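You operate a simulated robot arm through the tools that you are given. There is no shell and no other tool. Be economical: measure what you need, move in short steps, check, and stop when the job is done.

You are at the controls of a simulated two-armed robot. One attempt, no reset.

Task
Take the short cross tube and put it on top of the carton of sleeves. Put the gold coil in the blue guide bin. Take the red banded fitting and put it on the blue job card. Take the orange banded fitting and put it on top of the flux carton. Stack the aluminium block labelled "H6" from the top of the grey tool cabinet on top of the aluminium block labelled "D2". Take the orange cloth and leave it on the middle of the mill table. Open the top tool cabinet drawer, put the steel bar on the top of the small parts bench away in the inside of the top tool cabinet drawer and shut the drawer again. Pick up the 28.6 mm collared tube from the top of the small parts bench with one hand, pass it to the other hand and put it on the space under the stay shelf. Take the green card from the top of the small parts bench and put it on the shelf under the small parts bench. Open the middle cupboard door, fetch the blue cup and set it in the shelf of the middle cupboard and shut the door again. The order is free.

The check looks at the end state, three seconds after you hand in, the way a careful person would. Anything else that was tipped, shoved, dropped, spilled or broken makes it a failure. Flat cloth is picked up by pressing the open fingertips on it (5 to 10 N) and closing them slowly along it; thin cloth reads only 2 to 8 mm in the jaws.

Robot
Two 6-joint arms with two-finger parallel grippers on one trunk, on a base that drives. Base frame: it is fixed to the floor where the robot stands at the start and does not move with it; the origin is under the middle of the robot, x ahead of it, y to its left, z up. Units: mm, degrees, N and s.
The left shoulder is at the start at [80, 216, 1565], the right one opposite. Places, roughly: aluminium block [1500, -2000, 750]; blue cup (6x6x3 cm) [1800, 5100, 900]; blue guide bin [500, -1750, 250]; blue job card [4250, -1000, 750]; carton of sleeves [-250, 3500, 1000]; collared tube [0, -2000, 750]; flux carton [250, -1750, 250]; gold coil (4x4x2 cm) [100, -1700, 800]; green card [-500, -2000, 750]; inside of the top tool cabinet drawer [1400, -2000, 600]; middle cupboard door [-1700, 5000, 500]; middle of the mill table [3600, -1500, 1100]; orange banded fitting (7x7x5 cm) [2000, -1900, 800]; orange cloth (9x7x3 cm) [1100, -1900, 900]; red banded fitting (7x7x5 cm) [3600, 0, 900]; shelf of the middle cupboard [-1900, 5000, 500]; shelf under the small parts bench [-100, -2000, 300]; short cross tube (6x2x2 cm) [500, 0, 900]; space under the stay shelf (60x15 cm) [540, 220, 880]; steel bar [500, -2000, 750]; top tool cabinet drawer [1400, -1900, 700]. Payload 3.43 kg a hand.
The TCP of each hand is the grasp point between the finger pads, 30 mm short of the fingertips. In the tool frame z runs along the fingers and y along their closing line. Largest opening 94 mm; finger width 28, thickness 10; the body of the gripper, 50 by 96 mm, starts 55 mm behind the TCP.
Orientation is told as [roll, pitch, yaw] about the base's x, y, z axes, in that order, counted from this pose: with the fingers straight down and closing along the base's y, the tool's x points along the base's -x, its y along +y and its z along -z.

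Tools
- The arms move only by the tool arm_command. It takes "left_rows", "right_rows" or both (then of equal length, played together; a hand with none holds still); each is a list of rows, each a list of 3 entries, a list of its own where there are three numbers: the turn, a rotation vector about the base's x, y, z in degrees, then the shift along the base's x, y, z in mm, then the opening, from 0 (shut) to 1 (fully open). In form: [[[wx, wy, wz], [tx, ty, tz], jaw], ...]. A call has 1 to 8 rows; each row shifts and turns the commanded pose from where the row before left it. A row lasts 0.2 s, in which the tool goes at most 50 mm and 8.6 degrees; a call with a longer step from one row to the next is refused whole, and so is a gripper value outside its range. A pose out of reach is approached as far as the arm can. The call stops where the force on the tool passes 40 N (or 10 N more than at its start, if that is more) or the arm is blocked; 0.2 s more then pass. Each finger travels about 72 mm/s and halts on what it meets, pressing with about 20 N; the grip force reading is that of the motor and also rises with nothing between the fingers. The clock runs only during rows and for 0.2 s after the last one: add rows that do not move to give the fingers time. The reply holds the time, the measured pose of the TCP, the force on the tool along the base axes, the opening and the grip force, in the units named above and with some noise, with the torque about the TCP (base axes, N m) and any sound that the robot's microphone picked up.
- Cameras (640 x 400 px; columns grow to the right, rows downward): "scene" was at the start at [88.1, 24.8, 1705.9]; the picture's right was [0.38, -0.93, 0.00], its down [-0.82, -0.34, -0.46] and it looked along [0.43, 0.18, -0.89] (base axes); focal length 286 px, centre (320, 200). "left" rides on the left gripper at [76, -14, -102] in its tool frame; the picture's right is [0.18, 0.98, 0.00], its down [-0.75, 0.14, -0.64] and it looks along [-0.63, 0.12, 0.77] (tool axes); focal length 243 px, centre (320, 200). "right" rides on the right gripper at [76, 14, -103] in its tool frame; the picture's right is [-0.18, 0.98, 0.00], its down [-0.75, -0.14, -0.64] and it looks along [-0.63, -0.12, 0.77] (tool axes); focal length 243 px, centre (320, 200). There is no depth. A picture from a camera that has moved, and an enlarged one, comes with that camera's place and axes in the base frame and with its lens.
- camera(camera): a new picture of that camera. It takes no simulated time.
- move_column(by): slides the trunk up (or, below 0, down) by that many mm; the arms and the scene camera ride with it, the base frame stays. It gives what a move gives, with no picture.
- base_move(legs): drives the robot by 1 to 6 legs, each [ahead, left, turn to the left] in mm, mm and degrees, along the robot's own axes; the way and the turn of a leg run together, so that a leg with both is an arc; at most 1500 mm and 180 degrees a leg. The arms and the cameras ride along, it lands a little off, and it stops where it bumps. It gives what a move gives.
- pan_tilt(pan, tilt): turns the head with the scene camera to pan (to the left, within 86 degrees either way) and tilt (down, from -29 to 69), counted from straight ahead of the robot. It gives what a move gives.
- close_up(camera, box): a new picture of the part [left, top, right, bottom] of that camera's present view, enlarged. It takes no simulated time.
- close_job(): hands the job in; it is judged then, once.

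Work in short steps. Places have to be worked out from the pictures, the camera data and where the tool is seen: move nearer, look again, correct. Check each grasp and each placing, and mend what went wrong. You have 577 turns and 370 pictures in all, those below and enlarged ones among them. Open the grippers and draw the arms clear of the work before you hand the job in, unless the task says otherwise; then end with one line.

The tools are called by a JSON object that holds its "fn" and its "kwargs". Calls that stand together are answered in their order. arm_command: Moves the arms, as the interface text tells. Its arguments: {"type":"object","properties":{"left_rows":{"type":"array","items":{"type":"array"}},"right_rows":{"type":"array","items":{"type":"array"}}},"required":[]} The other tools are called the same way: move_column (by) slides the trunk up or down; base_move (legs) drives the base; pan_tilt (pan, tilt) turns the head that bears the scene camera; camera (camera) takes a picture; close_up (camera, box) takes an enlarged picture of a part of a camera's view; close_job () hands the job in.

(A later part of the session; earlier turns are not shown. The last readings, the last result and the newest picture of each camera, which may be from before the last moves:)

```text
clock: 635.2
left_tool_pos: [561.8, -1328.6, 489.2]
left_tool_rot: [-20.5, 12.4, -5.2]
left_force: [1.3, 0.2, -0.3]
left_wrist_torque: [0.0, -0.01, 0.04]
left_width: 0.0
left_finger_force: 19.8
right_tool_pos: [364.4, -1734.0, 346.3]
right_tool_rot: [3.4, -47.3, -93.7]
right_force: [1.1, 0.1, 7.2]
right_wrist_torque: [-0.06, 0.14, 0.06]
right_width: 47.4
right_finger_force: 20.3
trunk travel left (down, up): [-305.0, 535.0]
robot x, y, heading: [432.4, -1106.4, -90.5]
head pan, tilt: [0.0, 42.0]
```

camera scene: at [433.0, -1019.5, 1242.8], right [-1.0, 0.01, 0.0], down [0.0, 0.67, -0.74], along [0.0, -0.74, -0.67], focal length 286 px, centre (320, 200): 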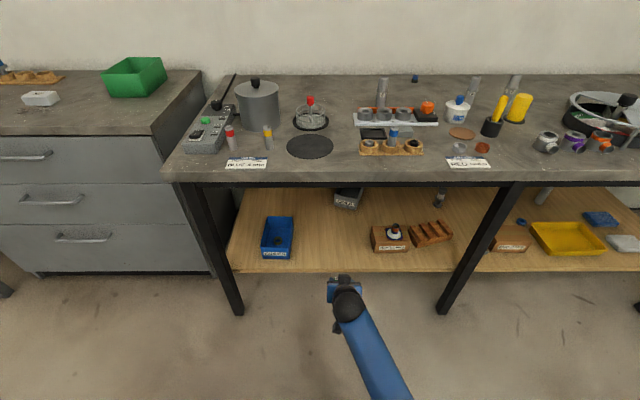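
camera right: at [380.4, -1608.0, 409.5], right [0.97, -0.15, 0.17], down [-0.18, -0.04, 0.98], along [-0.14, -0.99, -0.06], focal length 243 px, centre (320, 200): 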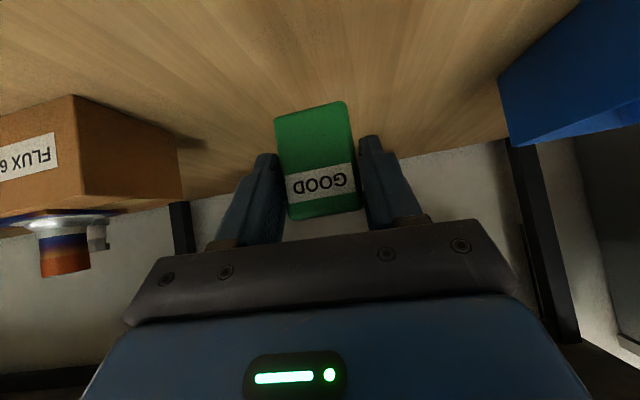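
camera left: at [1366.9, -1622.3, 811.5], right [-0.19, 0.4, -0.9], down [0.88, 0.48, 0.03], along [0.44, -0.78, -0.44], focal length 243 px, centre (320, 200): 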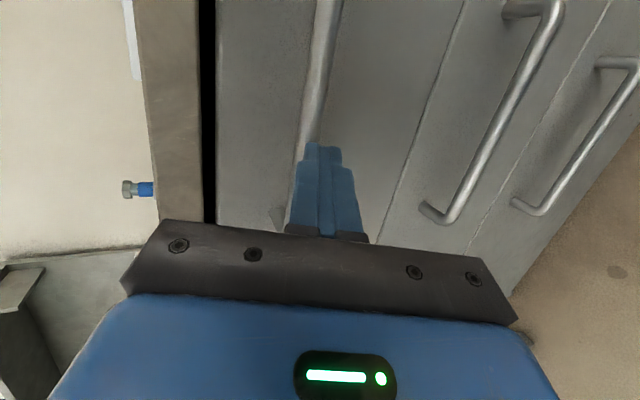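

Contact. Release and withdraw.

{"fn": "arm_command", "kwargs": {"right_rows": [[[0, 0, 0], [0, 0, -1], 0.5], [[0, 0, 0], [0, 0, 0], 0.7], [[0, 0, 0], [0, 0, 0], 0.8], [[0, 0, 0], [0, 0, 0], 0.8], [[0, 0, 0], [0, 25, 4], 0.8], [[0, 0, 0], [0, 45, 8], 0.8], [[0, 0, 0], [0, 45, 10], 0.8]]}}

{"fn": "base_move", "kwargs": {"legs": [[-200, 0, 0]]}}

{"fn": "camera", "kwargs": {"camera": "right"}}

{"fn": "close_up", "kwargs": {"camera": "scene", "box": [220, 180, 460, 330]}}

```text
clock: 636.8
left_tool_pos: [560.8, -1328.8, 489.5]
left_tool_rot: [-20.5, 12.4, -5.2]
left_force: [-0.5, 0.4, 0.2]
left_wrist_torque: [0.02, 0.01, 0.02]
left_width: 0.0
left_finger_force: 19.6
right_tool_pos: [363.8, -1615.8, 368.9]
right_tool_rot: [3.4, -47.2, -93.8]
right_force: [-0.6, 0.0, 0.6]
right_wrist_torque: [0.0, 0.0, 0.02]
right_width: 75.3
right_finger_force: 0.1
trunk travel left (down, up): [-305.0, 535.0]
robot x, y, heading: [435.0, -1109.4, -90.2]
head pan, tilt: [0.0, 42.0]
```

```text
clock: 638.4
left_tool_pos: [562.5, -1130.3, 489.5]
left_tool_rot: [-20.5, 12.5, -5.4]
left_force: [-0.2, -0.1, 0.4]
left_wrist_torque: [-0.04, -0.02, -0.01]
left_width: 0.0
left_finger_force: 20.2
right_tool_pos: [364.5, -1417.7, 368.1]
right_tool_rot: [3.3, -47.2, -93.9]
right_force: [-0.4, 0.7, -0.2]
right_wrist_torque: [0.02, 0.01, -0.01]
right_width: 74.9
right_finger_force: 0.1
trunk travel left (down, up): [-305.0, 535.0]
robot x, y, heading: [435.2, -910.2, -90.5]
head pan, tilt: [0.0, 42.0]
```

```text
140 pictures are left
camera right: at [381.1, -1291.8, 383.8], right [0.97, -0.15, 0.17], down [-0.18, -0.04, 0.98], along [-0.14, -0.99, -0.06], focal length 243 px, centre (320, 200)
```

right: 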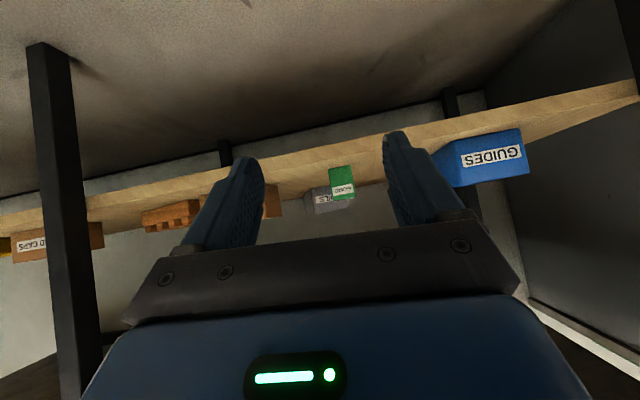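

```text
2.67 times, centred on (340, 255) of scene
camera zoom: at [433.0, -1021.7, 1242.8], right [-1.0, 0.01, 0.0], down [0.01, 0.67, -0.74], along [-0.01, -0.74, -0.67], focal length 764 px, centre (267, 53)
```

zoom: 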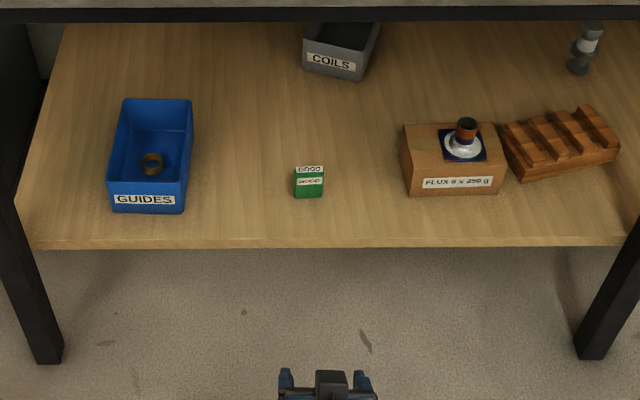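

All tidy. Last: the 28.6 mm tube. Raise, straighten the right hand, and go to it.

{"fn": "move_column", "kwargs": {"by": 400}}

{"fn": "arm_command", "kwargs": {"right_rows": [[[8, 0, 0], [0, -10, 15], 0.7], [[8, 0, 0], [0, -10, 15], 0.7], [[8, 0, 0], [0, -15, 20], 0.7], [[8, 0, 0], [0, -15, 25], 0.7], [[6, 0, 0], [0, -20, 25], 0.7], [[0, 0, 0], [0, -20, 30], 0.7], [[0, 0, 0], [0, -20, 20], 0.7]]}}

{"fn": "move_column", "kwargs": {"by": 130}}

{"fn": "base_move", "kwargs": {"legs": [[0, -590, 0], [200, 0, 0]]}}

{"fn": "camera", "kwargs": {"camera": "right"}}

{"fn": "camera", "kwargs": {"camera": "scene"}}

```text
clock: 642.2
left_tool_pos: [562.2, -1130.7, 888.0]
left_tool_rot: [-20.5, 12.5, -5.4]
left_force: [0.4, 0.6, 0.4]
left_wrist_torque: [0.01, -0.04, -0.02]
left_width: 0.0
left_finger_force: 20.1
right_tool_pos: [363.9, -1417.6, 769.4]
right_tool_rot: [3.3, -47.1, -93.8]
right_force: [-0.1, -0.9, -0.2]
right_wrist_torque: [0.02, -0.01, -0.04]
right_width: 75.5
right_finger_force: 0.2
trunk travel left (down, up): [-705.0, 135.0]
robot x, y, heading: [436.5, -911.0, -90.5]
head pan, tilt: [0.0, 42.0]
```

```text
clock: 643.8
left_tool_pos: [562.8, -1130.2, 887.9]
left_tool_rot: [-20.5, 12.5, -5.3]
left_force: [-0.3, 0.9, -0.8]
left_wrist_torque: [-0.02, 0.02, -0.01]
left_width: 0.0
left_finger_force: 20.0
right_tool_pos: [362.2, -1528.6, 917.6]
right_tool_rot: [0.9, -9.0, -92.6]
right_force: [-0.3, 0.6, -1.0]
right_wrist_torque: [0.0, 0.0, -0.01]
right_width: 65.8
right_finger_force: 0.1
trunk travel left (down, up): [-705.0, 135.0]
robot x, y, heading: [438.2, -910.6, -90.5]
head pan, tilt: [0.0, 42.0]
```

```text
clock: 645.4
left_tool_pos: [560.8, -1130.4, 1019.7]
left_tool_rot: [-20.5, 12.4, -5.3]
left_force: [0.4, 0.6, -0.1]
left_wrist_torque: [0.02, 0.0, -0.02]
left_width: 0.0
left_finger_force: 20.0
right_tool_pos: [362.3, -1527.5, 1047.7]
right_tool_rot: [1.0, -9.1, -92.6]
right_force: [0.7, 0.5, 0.5]
right_wrist_torque: [0.01, 0.03, 0.02]
right_width: 65.7
right_finger_force: 0.1
trunk travel left (down, up): [-835.0, 5.0]
robot x, y, heading: [434.8, -910.7, -90.6]
head pan, tilt: [0.0, 42.0]
```

```text
clock: 649.9
left_tool_pos: [-36.8, -1320.7, 1020.5]
left_tool_rot: [-20.7, 12.4, -6.4]
left_force: [0.2, 0.1, 0.6]
left_wrist_torque: [-0.04, -0.04, -0.04]
left_width: 0.0
left_finger_force: 20.0
right_tool_pos: [-243.8, -1713.3, 1050.3]
right_tool_rot: [0.8, -9.4, -93.7]
right_force: [-0.6, -0.3, 0.6]
right_wrist_torque: [0.0, 0.0, 0.0]
right_width: 65.8
right_finger_force: 0.0
trunk travel left (down, up): [-835.0, 5.0]
robot x, y, heading: [-163.0, -1102.0, -91.5]
head pan, tilt: [0.0, 42.0]
```

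```text
138 pictures are left
camera right: at [-226.2, -1623.3, 1140.1], right [0.97, -0.24, 0.05], down [-0.19, -0.63, 0.75], along [-0.15, -0.74, -0.66], focal length 243 px, centre (320, 200)
```

right: 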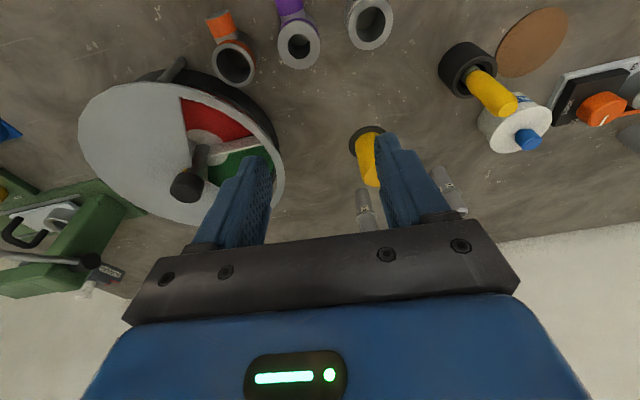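

```text
137 pictures are left
camera scene: at [-164.7, -1206.2, 1773.2], right [-1.0, 0.03, 0.0], down [0.02, 0.67, -0.75], along [-0.02, -0.75, -0.67], focal length 286 px, centre (320, 200)
```

scene: 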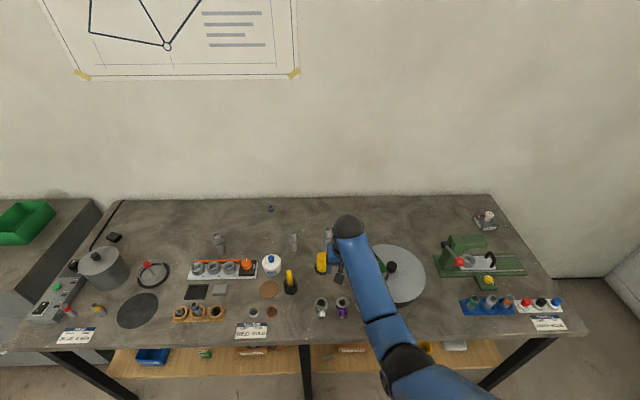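

28.6 mm tube ≈[-215,-1990]. Approach and look.

{"fn": "base_move", "kwargs": {"legs": [[175, 0, 1.5]]}}

{"fn": "arm_command", "kwargs": {"right_rows": [[[0, 0, 0], [4, -20, 0], 0.7], [[0, 0, 0], [0, 0, 0], 0.7]]}}

{"fn": "camera", "kwargs": {"camera": "right"}}

```text
clock: 651.4
left_tool_pos: [-35.5, -1489.3, 1020.8]
left_tool_rot: [-20.8, 12.3, -5.2]
left_force: [0.3, 0.2, -0.9]
left_wrist_torque: [0.01, 0.0, 0.01]
left_width: 0.2
left_finger_force: 20.0
right_tool_pos: [-233.0, -1889.3, 1049.8]
right_tool_rot: [0.9, -9.3, -92.4]
right_force: [0.7, 0.3, 0.6]
right_wrist_torque: [-0.02, 0.03, 0.02]
right_width: 65.6
right_finger_force: 0.1
trunk travel left (down, up): [-835.0, 5.0]
robot x, y, heading: [-163.7, -1268.3, -90.1]
head pan, tilt: [0.0, 42.0]
```

```text
clock: 652.0
left_tool_pos: [-34.5, -1491.9, 1019.9]
left_tool_rot: [-20.5, 12.6, -5.1]
left_force: [-0.1, 0.5, 0.8]
left_wrist_torque: [0.0, 0.01, -0.02]
left_width: 0.0
left_finger_force: 19.8
right_tool_pos: [-230.0, -1909.5, 1050.2]
right_tool_rot: [0.9, -9.2, -92.3]
right_force: [0.4, 0.6, -0.1]
right_wrist_torque: [-0.03, -0.01, 0.01]
right_width: 65.6
right_finger_force: 0.1
trunk travel left (down, up): [-835.0, 5.0]
robot x, y, heading: [-164.5, -1270.8, -90.6]
head pan, tilt: [0.0, 42.0]
```

```text
136 pictures are left
camera right: at [-213.4, -1819.4, 1139.9], right [0.97, -0.22, 0.05], down [-0.18, -0.63, 0.75], along [-0.14, -0.74, -0.66], focal length 243 px, centre (320, 200)
```

right: 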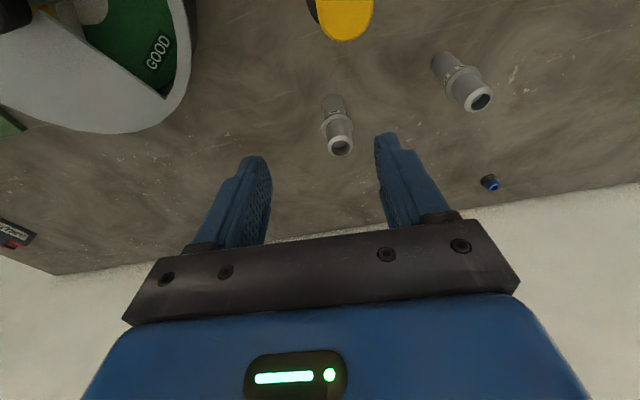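

{"fn": "close_up", "kwargs": {"camera": "right", "box": [290, 70, 390, 170]}}

```text
4.00 times, centred on (340, 120) of right
camera zoom: at [-213.4, -1819.4, 1139.9], right [0.97, -0.22, 0.05], down [-0.18, -0.63, 0.75], along [-0.14, -0.74, -0.66], focal length 970 px, centre (240, 520)
```

zoom: 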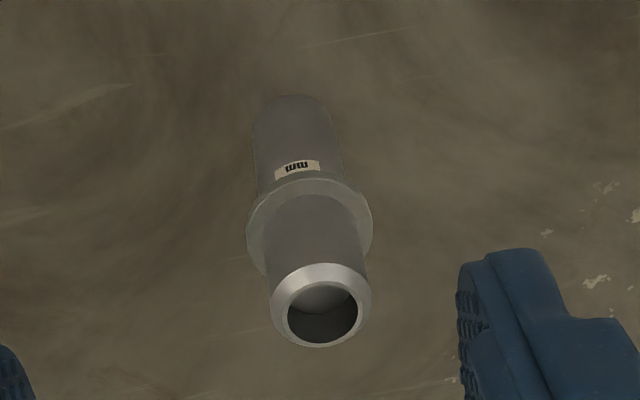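

Tube: base z 822, collar z≈883, top z≈925, at [-218,-1982]. Move above it and lower by trunk to grip the section above the collar.

{"fn": "arm_command", "kwargs": {"right_rows": [[[0, 0, 0], [6, -35, 0], 0.6], [[0, 0, 0], [6, -35, 0], 0.6], [[0, 0, 0], [0, 0, 0], 0.6]]}}

{"fn": "move_column", "kwargs": {"by": -80}}

{"fn": "camera", "kwargs": {"camera": "right"}}

```text
clock: 652.8
left_tool_pos: [-35.7, -1491.9, 1020.3]
left_tool_rot: [-20.5, 12.4, -5.0]
left_force: [0.4, -0.2, -0.2]
left_wrist_torque: [-0.01, 0.04, 0.0]
left_width: 0.0
left_finger_force: 19.8
right_tool_pos: [-217.4, -1979.0, 1049.7]
right_tool_rot: [1.0, -9.1, -92.5]
right_force: [-0.4, -0.2, 0.4]
right_wrist_torque: [-0.04, 0.01, 0.0]
right_width: 56.4
right_finger_force: 0.0
trunk travel left (down, up): [-835.0, 5.0]
robot x, y, heading: [-164.7, -1271.4, -90.5]
head pan, tilt: [0.0, 42.0]
```

```text
clock: 654.0
left_tool_pos: [-35.3, -1492.7, 940.6]
left_tool_rot: [-20.4, 12.6, -5.1]
left_force: [-0.4, 0.1, -0.6]
left_wrist_torque: [-0.01, 0.02, -0.01]
left_width: 0.0
left_finger_force: 20.5
right_tool_pos: [-216.8, -1980.2, 969.2]
right_tool_rot: [1.0, -9.1, -92.4]
right_force: [0.0, -0.6, -0.7]
right_wrist_torque: [-0.04, 0.01, 0.01]
right_width: 56.2
right_finger_force: 0.0
trunk travel left (down, up): [-755.0, 85.0]
robot x, y, heading: [-162.0, -1272.1, -90.2]
head pan, tilt: [0.0, 42.0]
```

```text
134 pictures are left
camera right: at [-201.2, -1890.1, 1059.3], right [0.97, -0.22, 0.04], down [-0.18, -0.64, 0.75], along [-0.14, -0.74, -0.66], focal length 243 px, centre (320, 200)
```

right: 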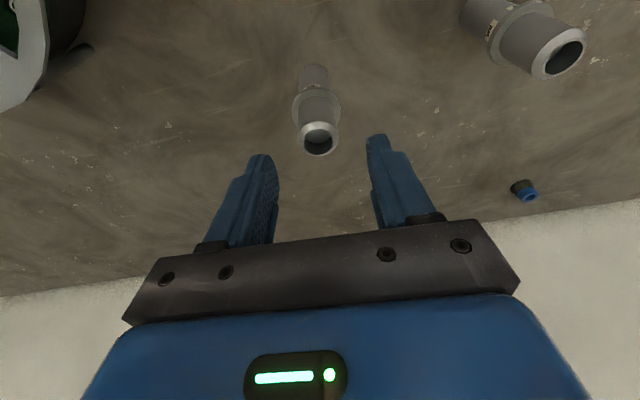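

Aligned. Lower 47 and grip.

{"fn": "move_column", "kwargs": {"by": -46}}

{"fn": "arm_command", "kwargs": {"right_rows": [[[0, 0, 0], [0, 0, 0], 0.45], [[0, 0, 0], [0, 0, 0], 0.2], [[0, 0, 0], [0, 0, 0], 0.2], [[0, 0, 0], [0, 0, 0], 0.2]]}}

{"fn": "camera", "kwargs": {"camera": "right"}}

```text
clock: 654.9
left_tool_pos: [-35.4, -1492.3, 892.1]
left_tool_rot: [-20.5, 12.6, -5.1]
left_force: [-0.1, -0.1, -0.6]
left_wrist_torque: [0.01, 0.01, 0.02]
left_width: 0.2
left_finger_force: 20.4
right_tool_pos: [-216.2, -1979.5, 924.2]
right_tool_rot: [1.0, -9.3, -92.4]
right_force: [0.2, 0.5, 0.8]
right_wrist_torque: [-0.02, 0.01, 0.05]
right_width: 56.3
right_finger_force: 0.1
trunk travel left (down, up): [-709.0, 131.0]
robot x, y, heading: [-165.1, -1273.3, -90.5]
head pan, tilt: [0.0, 42.0]
```

```text
clock: 655.9
left_tool_pos: [-35.2, -1493.4, 892.9]
left_tool_rot: [-20.5, 12.5, -5.1]
left_force: [-0.6, -0.2, 0.4]
left_wrist_torque: [0.01, 0.0, 0.01]
left_width: 0.1
left_finger_force: 19.6
right_tool_pos: [-217.6, -1980.0, 923.8]
right_tool_rot: [0.8, -9.0, -92.4]
right_force: [-0.1, 0.3, 0.7]
right_wrist_torque: [0.01, 0.05, -0.05]
right_width: 27.7
right_finger_force: 20.0
trunk travel left (down, up): [-709.0, 131.0]
robot x, y, heading: [-161.1, -1272.6, -90.4]
head pan, tilt: [0.0, 42.0]
```

```text
133 pictures are left
camera right: at [-201.4, -1889.9, 1013.4], right [0.97, -0.22, 0.04], down [-0.18, -0.64, 0.75], along [-0.14, -0.74, -0.66], focal length 243 px, centre (320, 200)
```

right: 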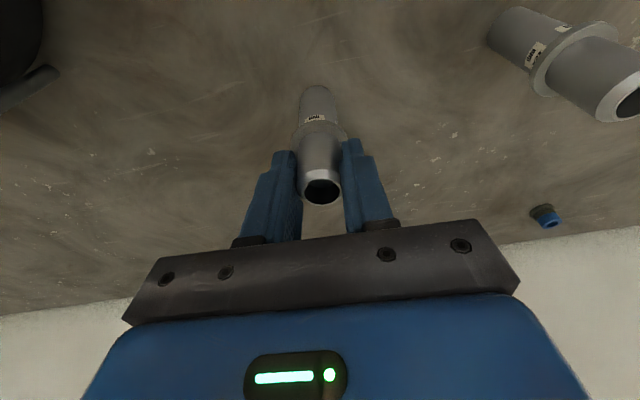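

Gripped (27.7 mm). Lift by trunk and back away from the bench.

{"fn": "move_column", "kwargs": {"by": 130}}

{"fn": "close_up", "kwargs": {"camera": "right", "box": [260, 60, 380, 220]}}

{"fn": "base_move", "kwargs": {"legs": [[-450, 0, 0]]}}

```text
clock: 657.4
left_tool_pos: [-35.9, -1493.3, 1023.5]
left_tool_rot: [-20.4, 12.5, -5.0]
left_force: [0.0, 0.0, -0.7]
left_wrist_torque: [0.0, 0.0, 0.01]
left_width: 0.1
left_finger_force: 20.1
right_tool_pos: [-217.0, -1979.8, 1053.4]
right_tool_rot: [0.9, -9.0, -92.3]
right_force: [0.5, -1.3, -1.6]
right_wrist_torque: [-0.02, -0.03, 0.0]
right_width: 27.8
right_finger_force: 19.9
trunk travel left (down, up): [-839.0, 1.0]
robot x, y, heading: [-164.6, -1272.7, -90.4]
head pan, tilt: [0.0, 42.0]
```

```text
2.50 times, centred on (320, 140) of right
camera zoom: at [-201.3, -1890.1, 1143.1], right [0.97, -0.22, 0.04], down [-0.18, -0.64, 0.75], along [-0.14, -0.74, -0.66], focal length 606 px, centre (320, 350)
```

zoom: 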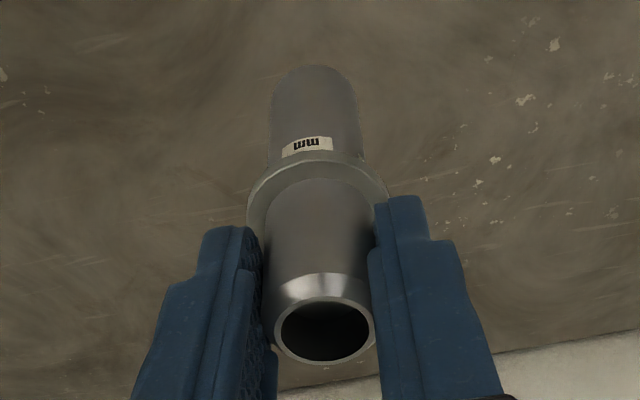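

```text
clock: 660.2
left_tool_pos: [-32.8, -1037.4, 1022.3]
left_tool_rot: [-20.4, 12.5, -5.4]
left_force: [0.6, 0.0, 0.7]
left_wrist_torque: [-0.02, 0.02, 0.01]
left_width: 0.0
left_finger_force: 19.9
right_tool_pos: [-217.0, -1523.9, 1051.3]
right_tool_rot: [0.9, -9.0, -92.6]
right_force: [-0.1, -0.5, -0.7]
right_wrist_torque: [-0.02, -0.03, 0.01]
right_width: 27.8
right_finger_force: 19.7
trunk travel left (down, up): [-839.0, 1.0]
robot x, y, heading: [-161.7, -815.8, -90.7]
head pan, tilt: [0.0, 42.0]
```

Held. Now the hand-over: bring the right hand (tube vertical) to the centre in front of the robot.

{"fn": "arm_command", "kwargs": {"right_rows": [[[0, 0, 0], [10, 40, -15], 0.2], [[0, 0, 0], [10, 40, -15], 0.2], [[0, 0, 0], [10, 40, -10], 0.2], [[0, 0, 0], [10, 40, -10], 0.2], [[0, 0, 0], [10, 40, 0], 0.2], [[0, 0, 0], [5, 0, 0], 0.2]]}}

{"fn": "arm_command", "kwargs": {"left_rows": [[[6.8, -4.2, 0], [0, -15, -20], 0.8], [[6.8, -4.2, 0], [0, -15, -20], 0.8], [[6.8, -4.2, 0], [0, -15, -10], 0.8], [[0, 0, -8.5], [5, -15, 0], 0.8], [[0, 0, -8.5], [5, -15, 0], 0.8], [[0, 0, -8.5], [5, -15, 0], 0.8], [[0, 0, -8.5], [5, 0, 0], 0.8], [[0, 0, -8.5], [0, 0, 0], 0.8]]}}

{"fn": "arm_command", "kwargs": {"left_rows": [[[0, 0, -8.5], [0, 0, 0], 0.8], [[0, 0, -8.5], [0, 0, 0], 0.8], [[0, 0, -8.5], [0, 0, 0], 0.8], [[0, 0, -8.5], [0, 0, 0], 0.8], [[0, 0, -8.5], [0, 0, 0], 0.8], [[-8.5, 0, 0], [0, 0, 0], 0.8], [[-8.5, 0, 0], [0, 0, 0], 0.8], [[-8.5, 0, 0], [0, 0, 0], 0.8]]}}

{"fn": "arm_command", "kwargs": {"left_rows": [[[-8.5, 0, 0], [0, 0, 0], 0.8], [[-8.5, 0, 0], [0, 0, 0], 0.8], [[-8.5, 0, 0], [0, 0, 0], 0.8], [[-8.5, 0, 0], [0, 0, 0], 0.8], [[0, 0, 0], [0, 0, 0], 0.8]]}}

{"fn": "pan_tilt", "kwargs": {"pan": 0, "tilt": 65}}

{"fn": "camera", "kwargs": {"camera": "scene"}}

{"fn": "camera", "kwargs": {"camera": "left"}}

```text
clock: 661.6
left_tool_pos: [-32.4, -1036.0, 1023.5]
left_tool_rot: [-20.4, 12.5, -5.4]
left_force: [0.5, 1.0, 0.4]
left_wrist_torque: [-0.01, 0.02, 0.0]
left_width: 0.0
left_finger_force: 19.9
right_tool_pos: [-161.2, -1323.2, 1004.7]
right_tool_rot: [1.0, -9.1, -92.7]
right_force: [0.2, -0.6, -1.3]
right_wrist_torque: [0.01, 0.0, 0.01]
right_width: 27.8
right_finger_force: 19.7
trunk travel left (down, up): [-839.0, 1.0]
robot x, y, heading: [-157.4, -811.9, -90.8]
head pan, tilt: [0.0, 42.0]
```

```text
clock: 663.4
left_tool_pos: [-11.7, -1124.4, 972.4]
left_tool_rot: [1.0, 1.1, -45.5]
left_force: [-0.5, 0.2, 0.2]
left_wrist_torque: [0.02, 0.02, 0.04]
left_width: 75.1
left_finger_force: 0.0
right_tool_pos: [-161.2, -1322.3, 1004.8]
right_tool_rot: [0.9, -9.1, -92.8]
right_force: [0.4, 0.1, -1.2]
right_wrist_torque: [0.0, 0.03, 0.0]
right_width: 27.7
right_finger_force: 20.1
trunk travel left (down, up): [-839.0, 1.0]
robot x, y, heading: [-160.9, -811.4, -90.5]
head pan, tilt: [0.0, 42.0]
```

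```text
clock: 665.2
left_tool_pos: [-12.9, -1125.6, 974.3]
left_tool_rot: [-0.2, -24.4, -87.8]
left_force: [0.1, 0.2, -0.2]
left_wrist_torque: [0.0, 0.01, -0.04]
left_width: 75.5
left_finger_force: 0.1
right_tool_pos: [-161.7, -1322.6, 1005.7]
right_tool_rot: [1.0, -9.2, -92.6]
right_force: [0.0, -0.4, -1.3]
right_wrist_torque: [0.0, -0.02, -0.05]
right_width: 27.6
right_finger_force: 19.9
trunk travel left (down, up): [-839.0, 1.0]
robot x, y, heading: [-160.8, -816.8, -90.4]
head pan, tilt: [0.0, 42.0]
```

```text
clock: 666.4
left_tool_pos: [-12.6, -1125.3, 972.3]
left_tool_rot: [-2.7, -58.3, -85.9]
left_force: [0.6, -0.3, 0.5]
left_wrist_torque: [0.03, -0.02, 0.0]
left_width: 75.0
left_finger_force: 0.1
right_tool_pos: [-160.7, -1324.1, 1005.3]
right_tool_rot: [0.9, -9.1, -92.7]
right_force: [0.2, -0.2, -0.2]
right_wrist_torque: [-0.02, 0.02, 0.04]
right_width: 27.7
right_finger_force: 19.5
trunk travel left (down, up): [-839.0, 1.0]
robot x, y, heading: [-158.7, -813.5, -90.8]
head pan, tilt: [0.0, 42.0]
```

```text
clock: 667.2
left_tool_pos: [-12.7, -1125.6, 972.9]
left_tool_rot: [-2.6, -58.1, -85.8]
left_force: [0.6, 0.4, -0.5]
left_wrist_torque: [-0.03, -0.02, -0.01]
left_width: 75.2
left_finger_force: 0.1
right_tool_pos: [-161.0, -1322.6, 1006.0]
right_tool_rot: [0.9, -9.2, -92.6]
right_force: [0.4, 0.3, -1.5]
right_wrist_torque: [-0.02, -0.03, -0.05]
right_width: 27.8
right_finger_force: 20.2
trunk travel left (down, up): [-839.0, 1.0]
robot x, y, heading: [-160.0, -814.3, -90.5]
head pan, tilt: [0.0, 65.0]
```

```text
131 pictures are left
camera scene: at [-162.0, -905.1, 1747.4], right [-1.0, 0.01, 0.0], down [0.01, 0.91, -0.42], along [0.0, -0.42, -0.91], focal length 286 px, centre (320, 200)
```

scene: 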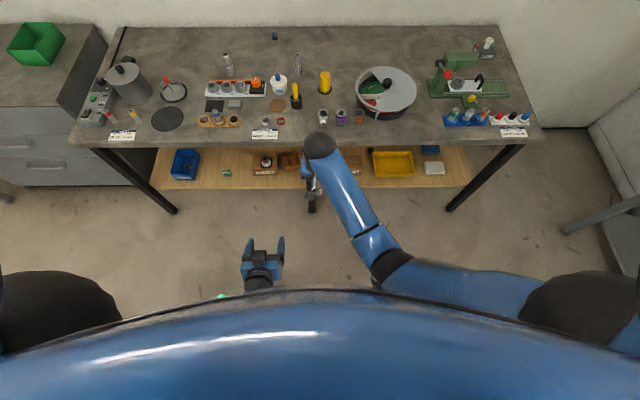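

```text
130 pictures are left
camera left: at [-32.2, -999.5, 962.4], right [0.98, 0.13, -0.18], down [0.16, 0.15, 0.97], along [0.15, -0.98, 0.13], focal length 243 px, centre (320, 200)
```

left: 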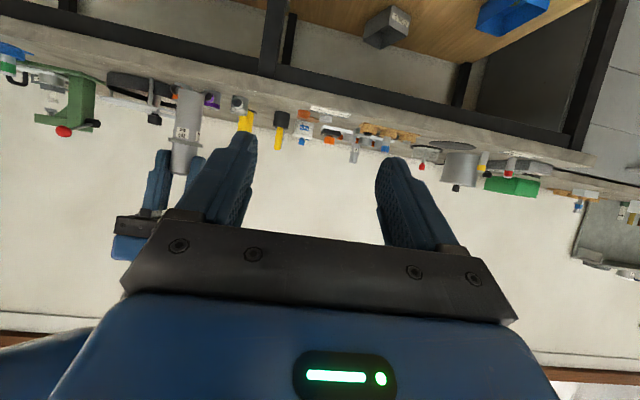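

Both hands are set. Bring the left hand behind the tube's lower part.

{"fn": "arm_command", "kwargs": {"left_rows": [[[0, 0, 0], [-37, -20, -8], 0.8], [[0, 0, 0], [-37, -20, -8], 0.8], [[0, 0, 0], [-37, -20, -8], 0.8], [[0, 0, 0], [-37, -20, -6], 0.8], [[0, 0, 0], [0, 0, 0], 0.8]]}}

{"fn": "camera", "kwargs": {"camera": "left"}}

{"fn": "camera", "kwargs": {"camera": "scene"}}

```text
clock: 668.5
left_tool_pos: [-161.1, -1207.6, 943.3]
left_tool_rot: [-2.6, -58.2, -85.8]
left_force: [-0.7, 0.2, 0.4]
left_wrist_torque: [0.01, 0.01, -0.02]
left_width: 75.1
left_finger_force: 0.1
right_tool_pos: [-160.6, -1323.3, 1004.4]
right_tool_rot: [0.9, -9.2, -92.6]
right_force: [-0.4, 0.6, -0.2]
right_wrist_torque: [0.02, 0.01, -0.01]
right_width: 27.7
right_finger_force: 19.9
trunk travel left (down, up): [-839.0, 1.0]
robot x, y, heading: [-163.0, -815.2, -90.6]
head pan, tilt: [0.0, 65.0]
```

```text
129 pictures are left
camera left: at [-180.0, -1080.8, 931.7], right [0.98, 0.13, -0.18], down [0.16, 0.15, 0.98], along [0.15, -0.98, 0.13], focal length 243 px, centre (320, 200)
```

left: 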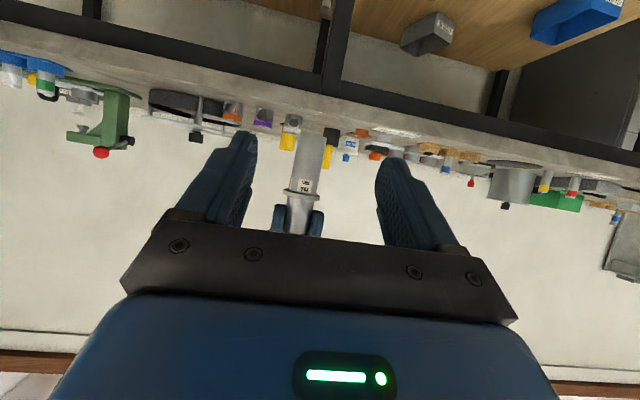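

```text
128 pictures are left
camera scene: at [-161.9, -905.4, 1747.3], right [-1.0, 0.01, 0.0], down [0.01, 0.91, -0.42], along [0.0, -0.42, -0.91], focal length 286 px, centre (320, 200)
```

scene: 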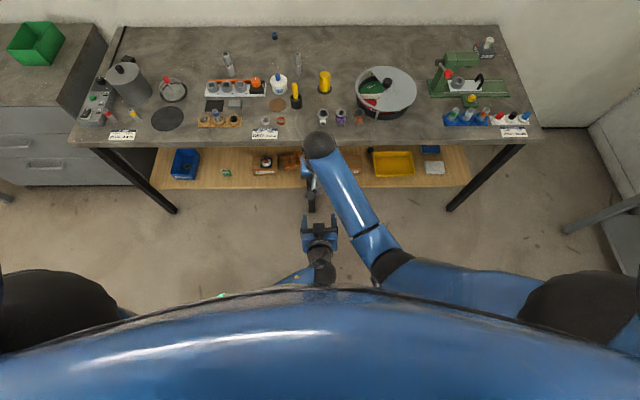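

{"fn": "close_up", "kwargs": {"camera": "left", "box": [270, 120, 350, 240]}}

{"fn": "arm_command", "kwargs": {"left_rows": [[[0, 0, 0], [-2, -35, 0], 0.8], [[0, 0, 0], [-2, -30, 0], 0.8], [[0, 0, 0], [0, 0, 0], 0.8]]}}

{"fn": "camera", "kwargs": {"camera": "left"}}

```text
3.33 times, centred on (310, 180) of left
camera zoom: at [-180.0, -1080.8, 931.7], right [0.98, 0.13, -0.18], down [0.16, 0.15, 0.98], along [0.15, -0.98, 0.13], focal length 809 px, centre (353, 267)
```

zoom: 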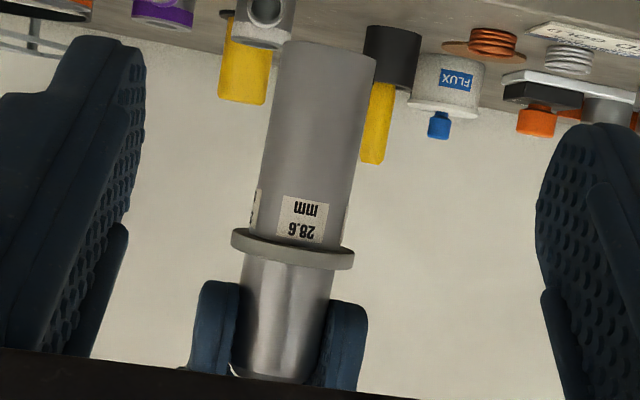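

```text
clock: 669.2
left_tool_pos: [-164.3, -1271.3, 942.4]
left_tool_rot: [-2.7, -58.1, -85.9]
left_force: [-0.2, -0.1, -0.4]
left_wrist_torque: [-0.01, -0.02, 0.01]
left_width: 75.3
left_finger_force: 0.1
right_tool_pos: [-160.3, -1322.9, 1005.8]
right_tool_rot: [0.8, -9.2, -92.8]
right_force: [0.2, -0.1, -0.7]
right_wrist_torque: [0.01, 0.01, -0.02]
right_width: 27.6
right_finger_force: 20.3
trunk travel left (down, up): [-839.0, 1.0]
robot x, y, heading: [-161.6, -812.2, -90.6]
head pan, tilt: [0.0, 65.0]
```

```text
126 pictures are left
camera left: at [-182.3, -1144.9, 932.6], right [0.98, 0.13, -0.18], down [0.16, 0.15, 0.97], along [0.15, -0.98, 0.13], focal length 243 px, centre (320, 200)
```

left: 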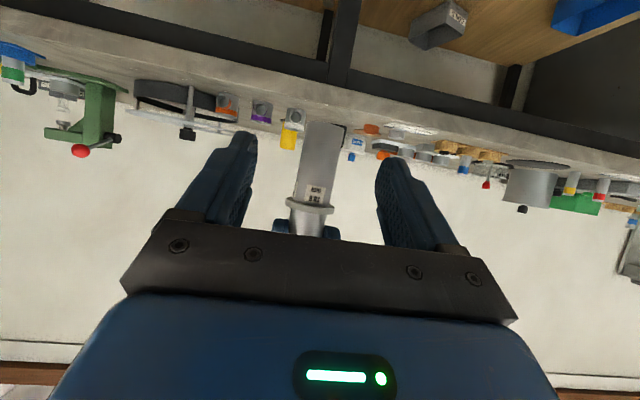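

28.6 mm confirmed and centred. Advance 36 mm and close the left hand on the lower section.

{"fn": "arm_command", "kwargs": {"left_rows": [[[0, 0, 0], [-1, -20, 0], 0.8], [[0, 0, 0], [0, -16, 0], 0.8], [[0, 0, 0], [0, 0, 0], 0.5], [[0, 0, 0], [0, 0, 0], 0.3], [[0, 0, 0], [0, 0, 0], 0.2], [[0, 0, 0], [0, 0, 0], 0.2], [[0, 0, 0], [0, 0, 0], 0.2]]}}

{"fn": "camera", "kwargs": {"camera": "left"}}

{"fn": "camera", "kwargs": {"camera": "right"}}

```text
clock: 670.9
left_tool_pos: [-163.7, -1306.6, 941.7]
left_tool_rot: [-2.5, -58.2, -85.9]
left_force: [16.3, -5.4, -6.0]
left_wrist_torque: [0.17, 0.13, 0.3]
left_width: 27.9
left_finger_force: 19.8
right_tool_pos: [-163.0, -1321.7, 1004.7]
right_tool_rot: [0.8, -9.1, -92.8]
right_force: [-16.8, 4.4, 6.7]
right_wrist_torque: [0.21, 0.95, -0.04]
right_width: 28.3
right_finger_force: 19.5
trunk travel left (down, up): [-839.0, 1.0]
robot x, y, heading: [-158.0, -813.5, -90.7]
head pan, tilt: [0.0, 65.0]
```

```text
125 pictures are left
camera left: at [-183.2, -1180.3, 931.3], right [0.97, 0.13, -0.18], down [0.16, 0.15, 0.98], along [0.16, -0.98, 0.13], focal length 243 px, centre (320, 200)
```

left: 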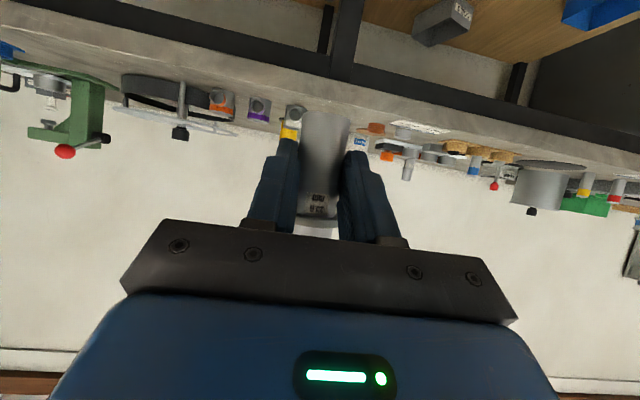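

```text
124 pictures are left
camera right: at [-145.2, -1232.9, 1095.1], right [0.97, -0.23, 0.04], down [-0.18, -0.63, 0.75], along [-0.14, -0.74, -0.66], focal length 243 px, centre (320, 200)
```

right: 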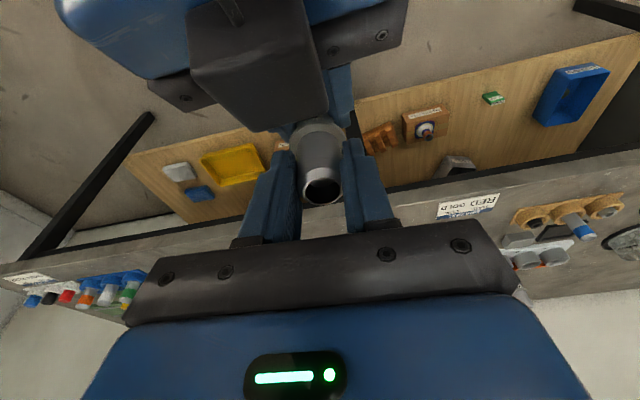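

Both hold it. Open the right hand and lift it clear.

{"fn": "arm_command", "kwargs": {"right_rows": [[[0, 0, 0], [0, 0, 0], 0.4], [[0, 0, 0], [0, 0, 0], 0.6], [[0, 0, 0], [0, 0, 0], 0.6], [[0, 0, 0], [0, 0, 20], 0.6], [[0, 0, 0], [0, -10, 20], 0.6], [[0, 0, 0], [0, -30, 5], 0.6], [[0, 0, 0], [0, -30, 0], 0.6]]}}

{"fn": "camera", "kwargs": {"camera": "left"}}

{"fn": "camera", "kwargs": {"camera": "right"}}

```text
clock: 672.5
left_tool_pos: [-165.3, -1308.2, 941.3]
left_tool_rot: [-2.7, -58.1, -85.9]
left_force: [0.2, 0.0, -1.1]
left_wrist_torque: [0.01, 0.0, -0.01]
left_width: 27.7
left_finger_force: 19.7
right_tool_pos: [-161.4, -1391.9, 1048.9]
right_tool_rot: [0.9, -9.1, -92.6]
right_force: [0.2, 0.3, -0.3]
right_wrist_torque: [-0.02, -0.01, 0.03]
right_width: 56.6
right_finger_force: 0.2
trunk travel left (down, up): [-839.0, 1.0]
robot x, y, heading: [-160.2, -813.3, -90.5]
head pan, tilt: [0.0, 65.0]
```

```text
123 pictures are left
camera left: at [-184.1, -1182.0, 931.4], right [0.98, 0.13, -0.18], down [0.16, 0.15, 0.98], along [0.15, -0.98, 0.13], focal length 243 px, centre (320, 200)
```

left: 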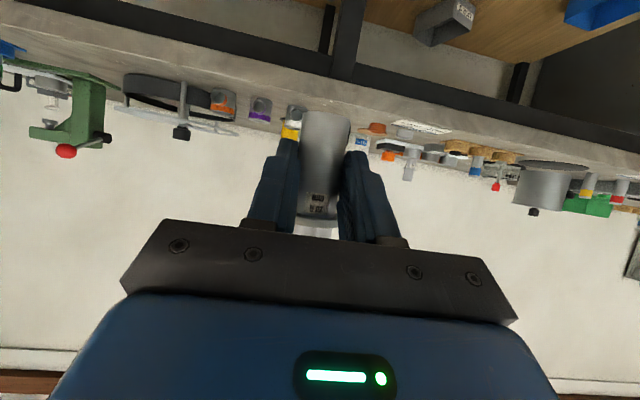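

```text
122 pictures are left
camera right: at [-145.3, -1301.6, 1139.9], right [0.97, -0.23, 0.04], down [-0.18, -0.64, 0.75], along [-0.14, -0.74, -0.66], focal length 243 px, centre (320, 200)
```

right: 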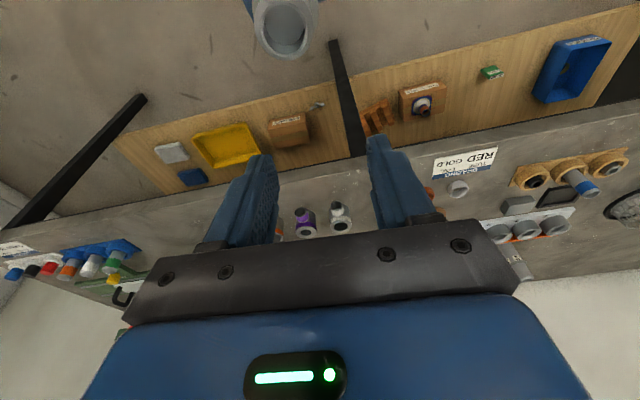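

Left hand holds the tube alone. Fold the right hand aside, then drive back to the first bench.

{"fn": "arm_command", "kwargs": {"right_rows": [[[0, 0, 0], [-45, 0, 0], 0.6], [[0, 0, 0], [-45, 10, -10], 0.4], [[0, 0, 0], [-45, 30, -10], 0.3], [[0, 0, 0], [-40, 30, -15], 0.3], [[0, 0, 0], [-15, 40, -15], 0.3], [[0, 0, 0], [0, 40, -10], 0.3], [[0, 0, 0], [0, 30, -10], 0.3]]}}

{"fn": "base_move", "kwargs": {"legs": [[-50, 0, 0], [0, 150, 0], [0, 0, 90.5]]}}

{"fn": "pan_tilt", "kwargs": {"pan": 20, "tilt": 35}}

{"fn": "camera", "kwargs": {"camera": "scene"}}

```text
refused: row 3 steps farther than a row can; nothing moved
```

```text
clock: 678.2
left_tool_pos: [482.7, -769.8, 941.6]
left_tool_rot: [-2.6, -58.2, 4.2]
left_force: [0.2, -0.3, -0.8]
left_wrist_torque: [-0.03, 0.01, 0.02]
left_width: 27.5
left_finger_force: 20.3
right_tool_pos: [564.8, -767.1, 1050.0]
right_tool_rot: [0.9, -9.1, -2.6]
right_force: [0.1, 0.2, 0.6]
right_wrist_torque: [0.0, -0.01, 0.01]
right_width: 56.3
right_finger_force: 0.0
trunk travel left (down, up): [-839.0, 1.0]
robot x, y, heading: [-11.9, -764.6, -0.7]
head pan, tilt: [0.0, 65.0]
```

```text
clock: 679.1
left_tool_pos: [481.6, -770.2, 941.9]
left_tool_rot: [-2.7, -58.2, 4.3]
left_force: [-0.2, -0.3, -1.2]
left_wrist_torque: [0.04, 0.0, 0.01]
left_width: 27.8
left_finger_force: 19.8
right_tool_pos: [565.4, -767.2, 1051.4]
right_tool_rot: [0.9, -9.1, -2.6]
right_force: [-0.4, -0.1, -0.2]
right_wrist_torque: [0.01, 0.03, -0.04]
right_width: 56.4
right_finger_force: 0.0
trunk travel left (down, up): [-839.0, 1.0]
robot x, y, heading: [-9.5, -767.2, -0.4]
head pan, tilt: [20.0, 35.0]
```

```text
121 pictures are left
camera scene: at [102.6, -736.5, 1787.1], right [0.33, -0.94, 0.0], down [-0.54, -0.19, -0.82], along [0.77, 0.27, -0.57], focal length 286 px, centre (320, 200)
```

scene: 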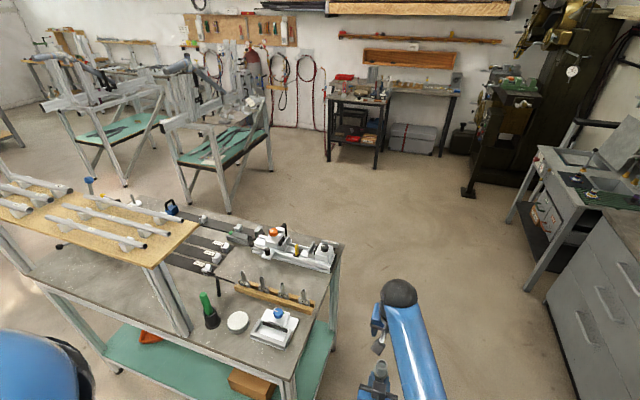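

Retract the right hand to the right, then back off and slide left to y≈150.

{"fn": "arm_command", "kwargs": {"right_rows": [[[0, 0, 0], [0, -45, 0], 0.5], [[0, 0, 0], [-10, -40, -10], 0.4], [[0, 0, 0], [-30, -30, -10], 0.3], [[0, 0, 0], [-40, -20, -10], 0.3], [[0, 0, 0], [-40, 0, -10], 0.3], [[0, 0, 0], [-40, 0, -10], 0.3], [[0, 0, 0], [-20, 0, -10], 0.3]]}}

{"fn": "base_move", "kwargs": {"legs": [[-200, 0, 0.4], [0, 915, 0]]}}

{"fn": "pan_tilt", "kwargs": {"pan": 0, "tilt": 40}}

{"fn": "camera", "kwargs": {"camera": "scene"}}

{"fn": "camera", "kwargs": {"camera": "left"}}

```text
clock: 680.7
left_tool_pos: [482.7, -770.9, 943.5]
left_tool_rot: [-2.7, -58.2, 4.2]
left_force: [-0.2, -0.3, -1.2]
left_wrist_torque: [-0.01, 0.05, 0.01]
left_width: 27.4
left_finger_force: 20.2
right_tool_pos: [384.7, -901.3, 992.1]
right_tool_rot: [1.1, -9.2, -2.6]
right_force: [-0.4, -0.3, -0.1]
right_wrist_torque: [-0.03, -0.02, -0.03]
right_width: 28.2
right_finger_force: 0.1
trunk travel left (down, up): [-839.0, 1.0]
robot x, y, heading: [-8.9, -766.2, -0.5]
head pan, tilt: [20.0, 35.0]
```

```text
clock: 686.7
left_tool_pos: [283.8, 147.0, 941.9]
left_tool_rot: [-2.6, -58.2, 4.6]
left_force: [0.6, 1.1, -0.7]
left_wrist_torque: [0.0, 0.04, 0.0]
left_width: 27.6
left_finger_force: 20.6
right_tool_pos: [186.8, 14.8, 992.1]
right_tool_rot: [0.9, -9.1, -2.2]
right_force: [-0.2, -0.1, -0.2]
right_wrist_torque: [0.05, 0.0, 0.04]
right_width: 28.1
right_finger_force: 0.0
trunk travel left (down, up): [-839.0, 1.0]
robot x, y, heading: [-207.8, 148.2, -0.0]
head pan, tilt: [20.0, 35.0]
```

```text
clock: 687.5
left_tool_pos: [284.4, 147.7, 941.8]
left_tool_rot: [-2.8, -58.2, 4.7]
left_force: [0.9, -0.4, 0.4]
left_wrist_torque: [0.01, -0.01, -0.01]
left_width: 27.6
left_finger_force: 19.6
right_tool_pos: [187.5, 15.8, 991.9]
right_tool_rot: [0.9, -9.1, -2.1]
right_force: [-0.4, -0.3, 0.6]
right_wrist_torque: [0.01, -0.02, 0.01]
right_width: 28.2
right_finger_force: 0.0
trunk travel left (down, up): [-839.0, 1.0]
robot x, y, heading: [-205.9, 153.4, -0.0]
head pan, tilt: [0.0, 40.0]
```

```text
120 pictures are left
camera scene: at [-94.3, 148.9, 1779.7], right [0.0, -1.0, 0.0], down [-0.64, 0.0, -0.77], along [0.77, 0.0, -0.64], focal length 286 px, centre (320, 200)
```

scene: 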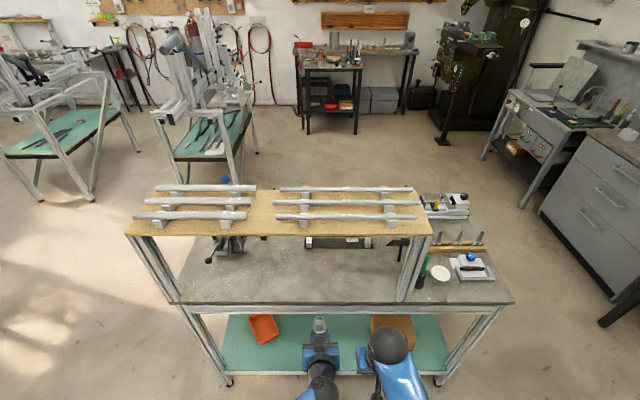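

```text
119 pictures are left
camera left: at [157.3, 127.3, 932.0], right [-0.14, 0.97, -0.18], down [-0.16, 0.16, 0.97], along [0.98, 0.16, 0.13], focal length 243 px, centre (320, 200)
```

left: 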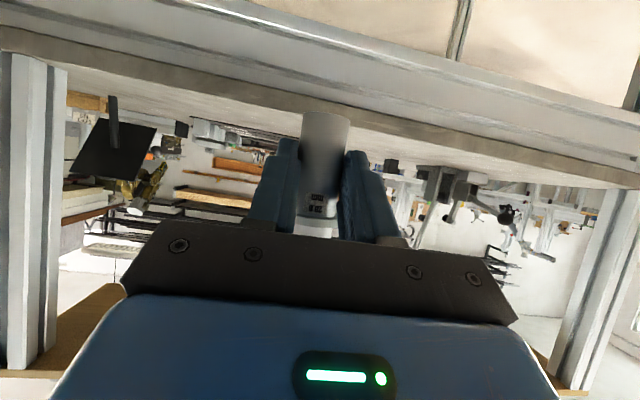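

The area under the shelf is clear around [530,150]. Retract the right hand further and advance.

{"fn": "arm_command", "kwargs": {"right_rows": [[[0, 0, 0], [-40, -10, 0], 0.3], [[0, 0, 0], [-40, -10, 0], 0.3], [[0, 0, 0], [-20, -10, 0], 0.3], [[0, 0, 0], [0, 0, 0], 0.3]]}}

{"fn": "base_move", "kwargs": {"legs": [[130, 0, 0]]}}

{"fn": "camera", "kwargs": {"camera": "left"}}

{"fn": "camera", "kwargs": {"camera": "scene"}}

```text
clock: 688.5
left_tool_pos: [285.2, 148.1, 941.5]
left_tool_rot: [-2.8, -58.2, 4.7]
left_force: [-0.1, 0.7, 0.1]
left_wrist_torque: [0.0, 0.06, -0.02]
left_width: 27.9
left_finger_force: 20.3
right_tool_pos: [87.0, -13.8, 990.6]
right_tool_rot: [0.9, -9.2, -2.0]
right_force: [-0.4, 0.2, -0.2]
right_wrist_torque: [0.0, 0.03, -0.01]
right_width: 28.2
right_finger_force: 0.2
trunk travel left (down, up): [-839.0, 1.0]
robot x, y, heading: [-208.3, 146.1, -0.1]
head pan, tilt: [0.0, 40.0]
```

```text
clock: 689.8
left_tool_pos: [409.9, 146.3, 944.2]
left_tool_rot: [-2.8, -58.5, 4.6]
left_force: [-0.5, 0.5, -0.6]
left_wrist_torque: [-0.01, 0.04, -0.01]
left_width: 27.5
left_finger_force: 20.0
right_tool_pos: [210.6, -14.7, 991.9]
right_tool_rot: [0.9, -9.3, -2.2]
right_force: [-0.1, -0.4, 0.9]
right_wrist_torque: [0.02, -0.01, 0.02]
right_width: 28.2
right_finger_force: 0.1
trunk travel left (down, up): [-839.0, 1.0]
robot x, y, heading: [-76.4, 145.7, -0.2]
head pan, tilt: [0.0, 40.0]
```

```text
118 pictures are left
camera left: at [282.1, 126.3, 933.3], right [-0.14, 0.97, -0.18], down [-0.16, 0.16, 0.97], along [0.98, 0.16, 0.13], focal length 243 px, centre (320, 200)
```

left: 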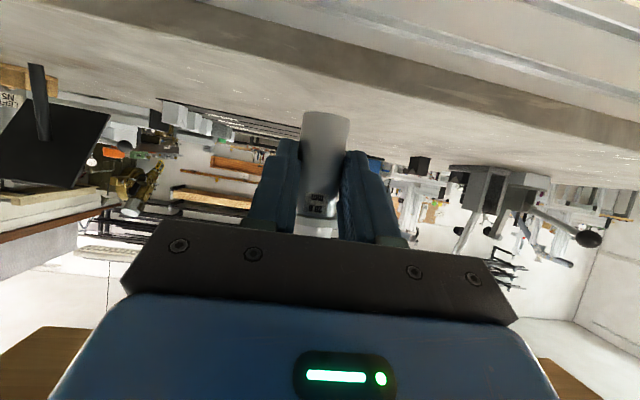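

```text
117 pictures are left
camera scene: at [27.4, 148.1, 1780.2], right [0.0, -1.0, 0.0], down [-0.64, 0.0, -0.77], along [0.77, 0.0, -0.64], focal length 286 px, centre (320, 200)
```

scene: 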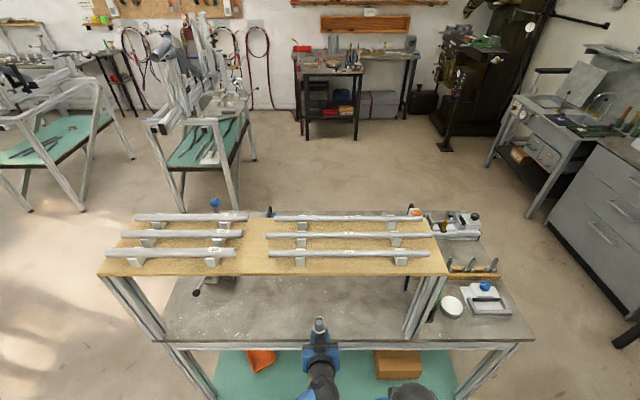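

Clear. Advance 95 more.

{"fn": "base_move", "kwargs": {"legs": [[98, 0, 0]]}}

{"fn": "camera", "kwargs": {"camera": "left"}}

{"fn": "camera", "kwargs": {"camera": "scene"}}

```text
clock: 691.0
left_tool_pos: [503.3, 146.5, 945.7]
left_tool_rot: [-2.8, -58.6, 4.4]
left_force: [-0.5, -0.5, -0.3]
left_wrist_torque: [-0.03, 0.0, 0.01]
left_width: 27.5
left_finger_force: 19.8
right_tool_pos: [304.1, -17.2, 993.9]
right_tool_rot: [0.9, -9.6, -2.3]
right_force: [0.0, 0.0, -0.1]
right_wrist_torque: [0.02, -0.01, 0.0]
right_width: 28.3
right_finger_force: 0.1
trunk travel left (down, up): [-839.0, 1.0]
robot x, y, heading: [16.7, 146.7, -0.3]
head pan, tilt: [0.0, 40.0]
```

```text
116 pictures are left
camera left: at [376.1, 125.5, 934.6], right [-0.13, 0.97, -0.18], down [-0.16, 0.16, 0.97], along [0.98, 0.16, 0.14], focal length 243 px, centre (320, 200)
```

left: 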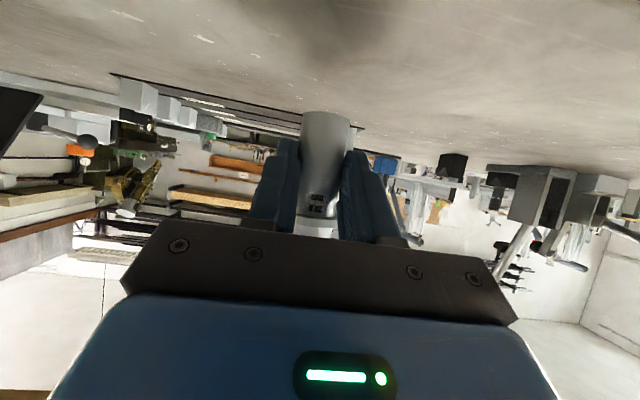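

```text
115 pictures are left
camera scene: at [118.5, 147.6, 1780.7], right [0.0, -1.0, 0.0], down [-0.64, 0.0, -0.77], along [0.77, 0.0, -0.64], focal length 286 px, centre (320, 200)
```

scene: 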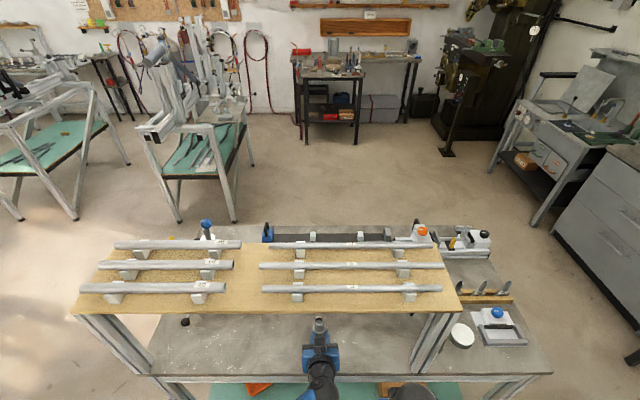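

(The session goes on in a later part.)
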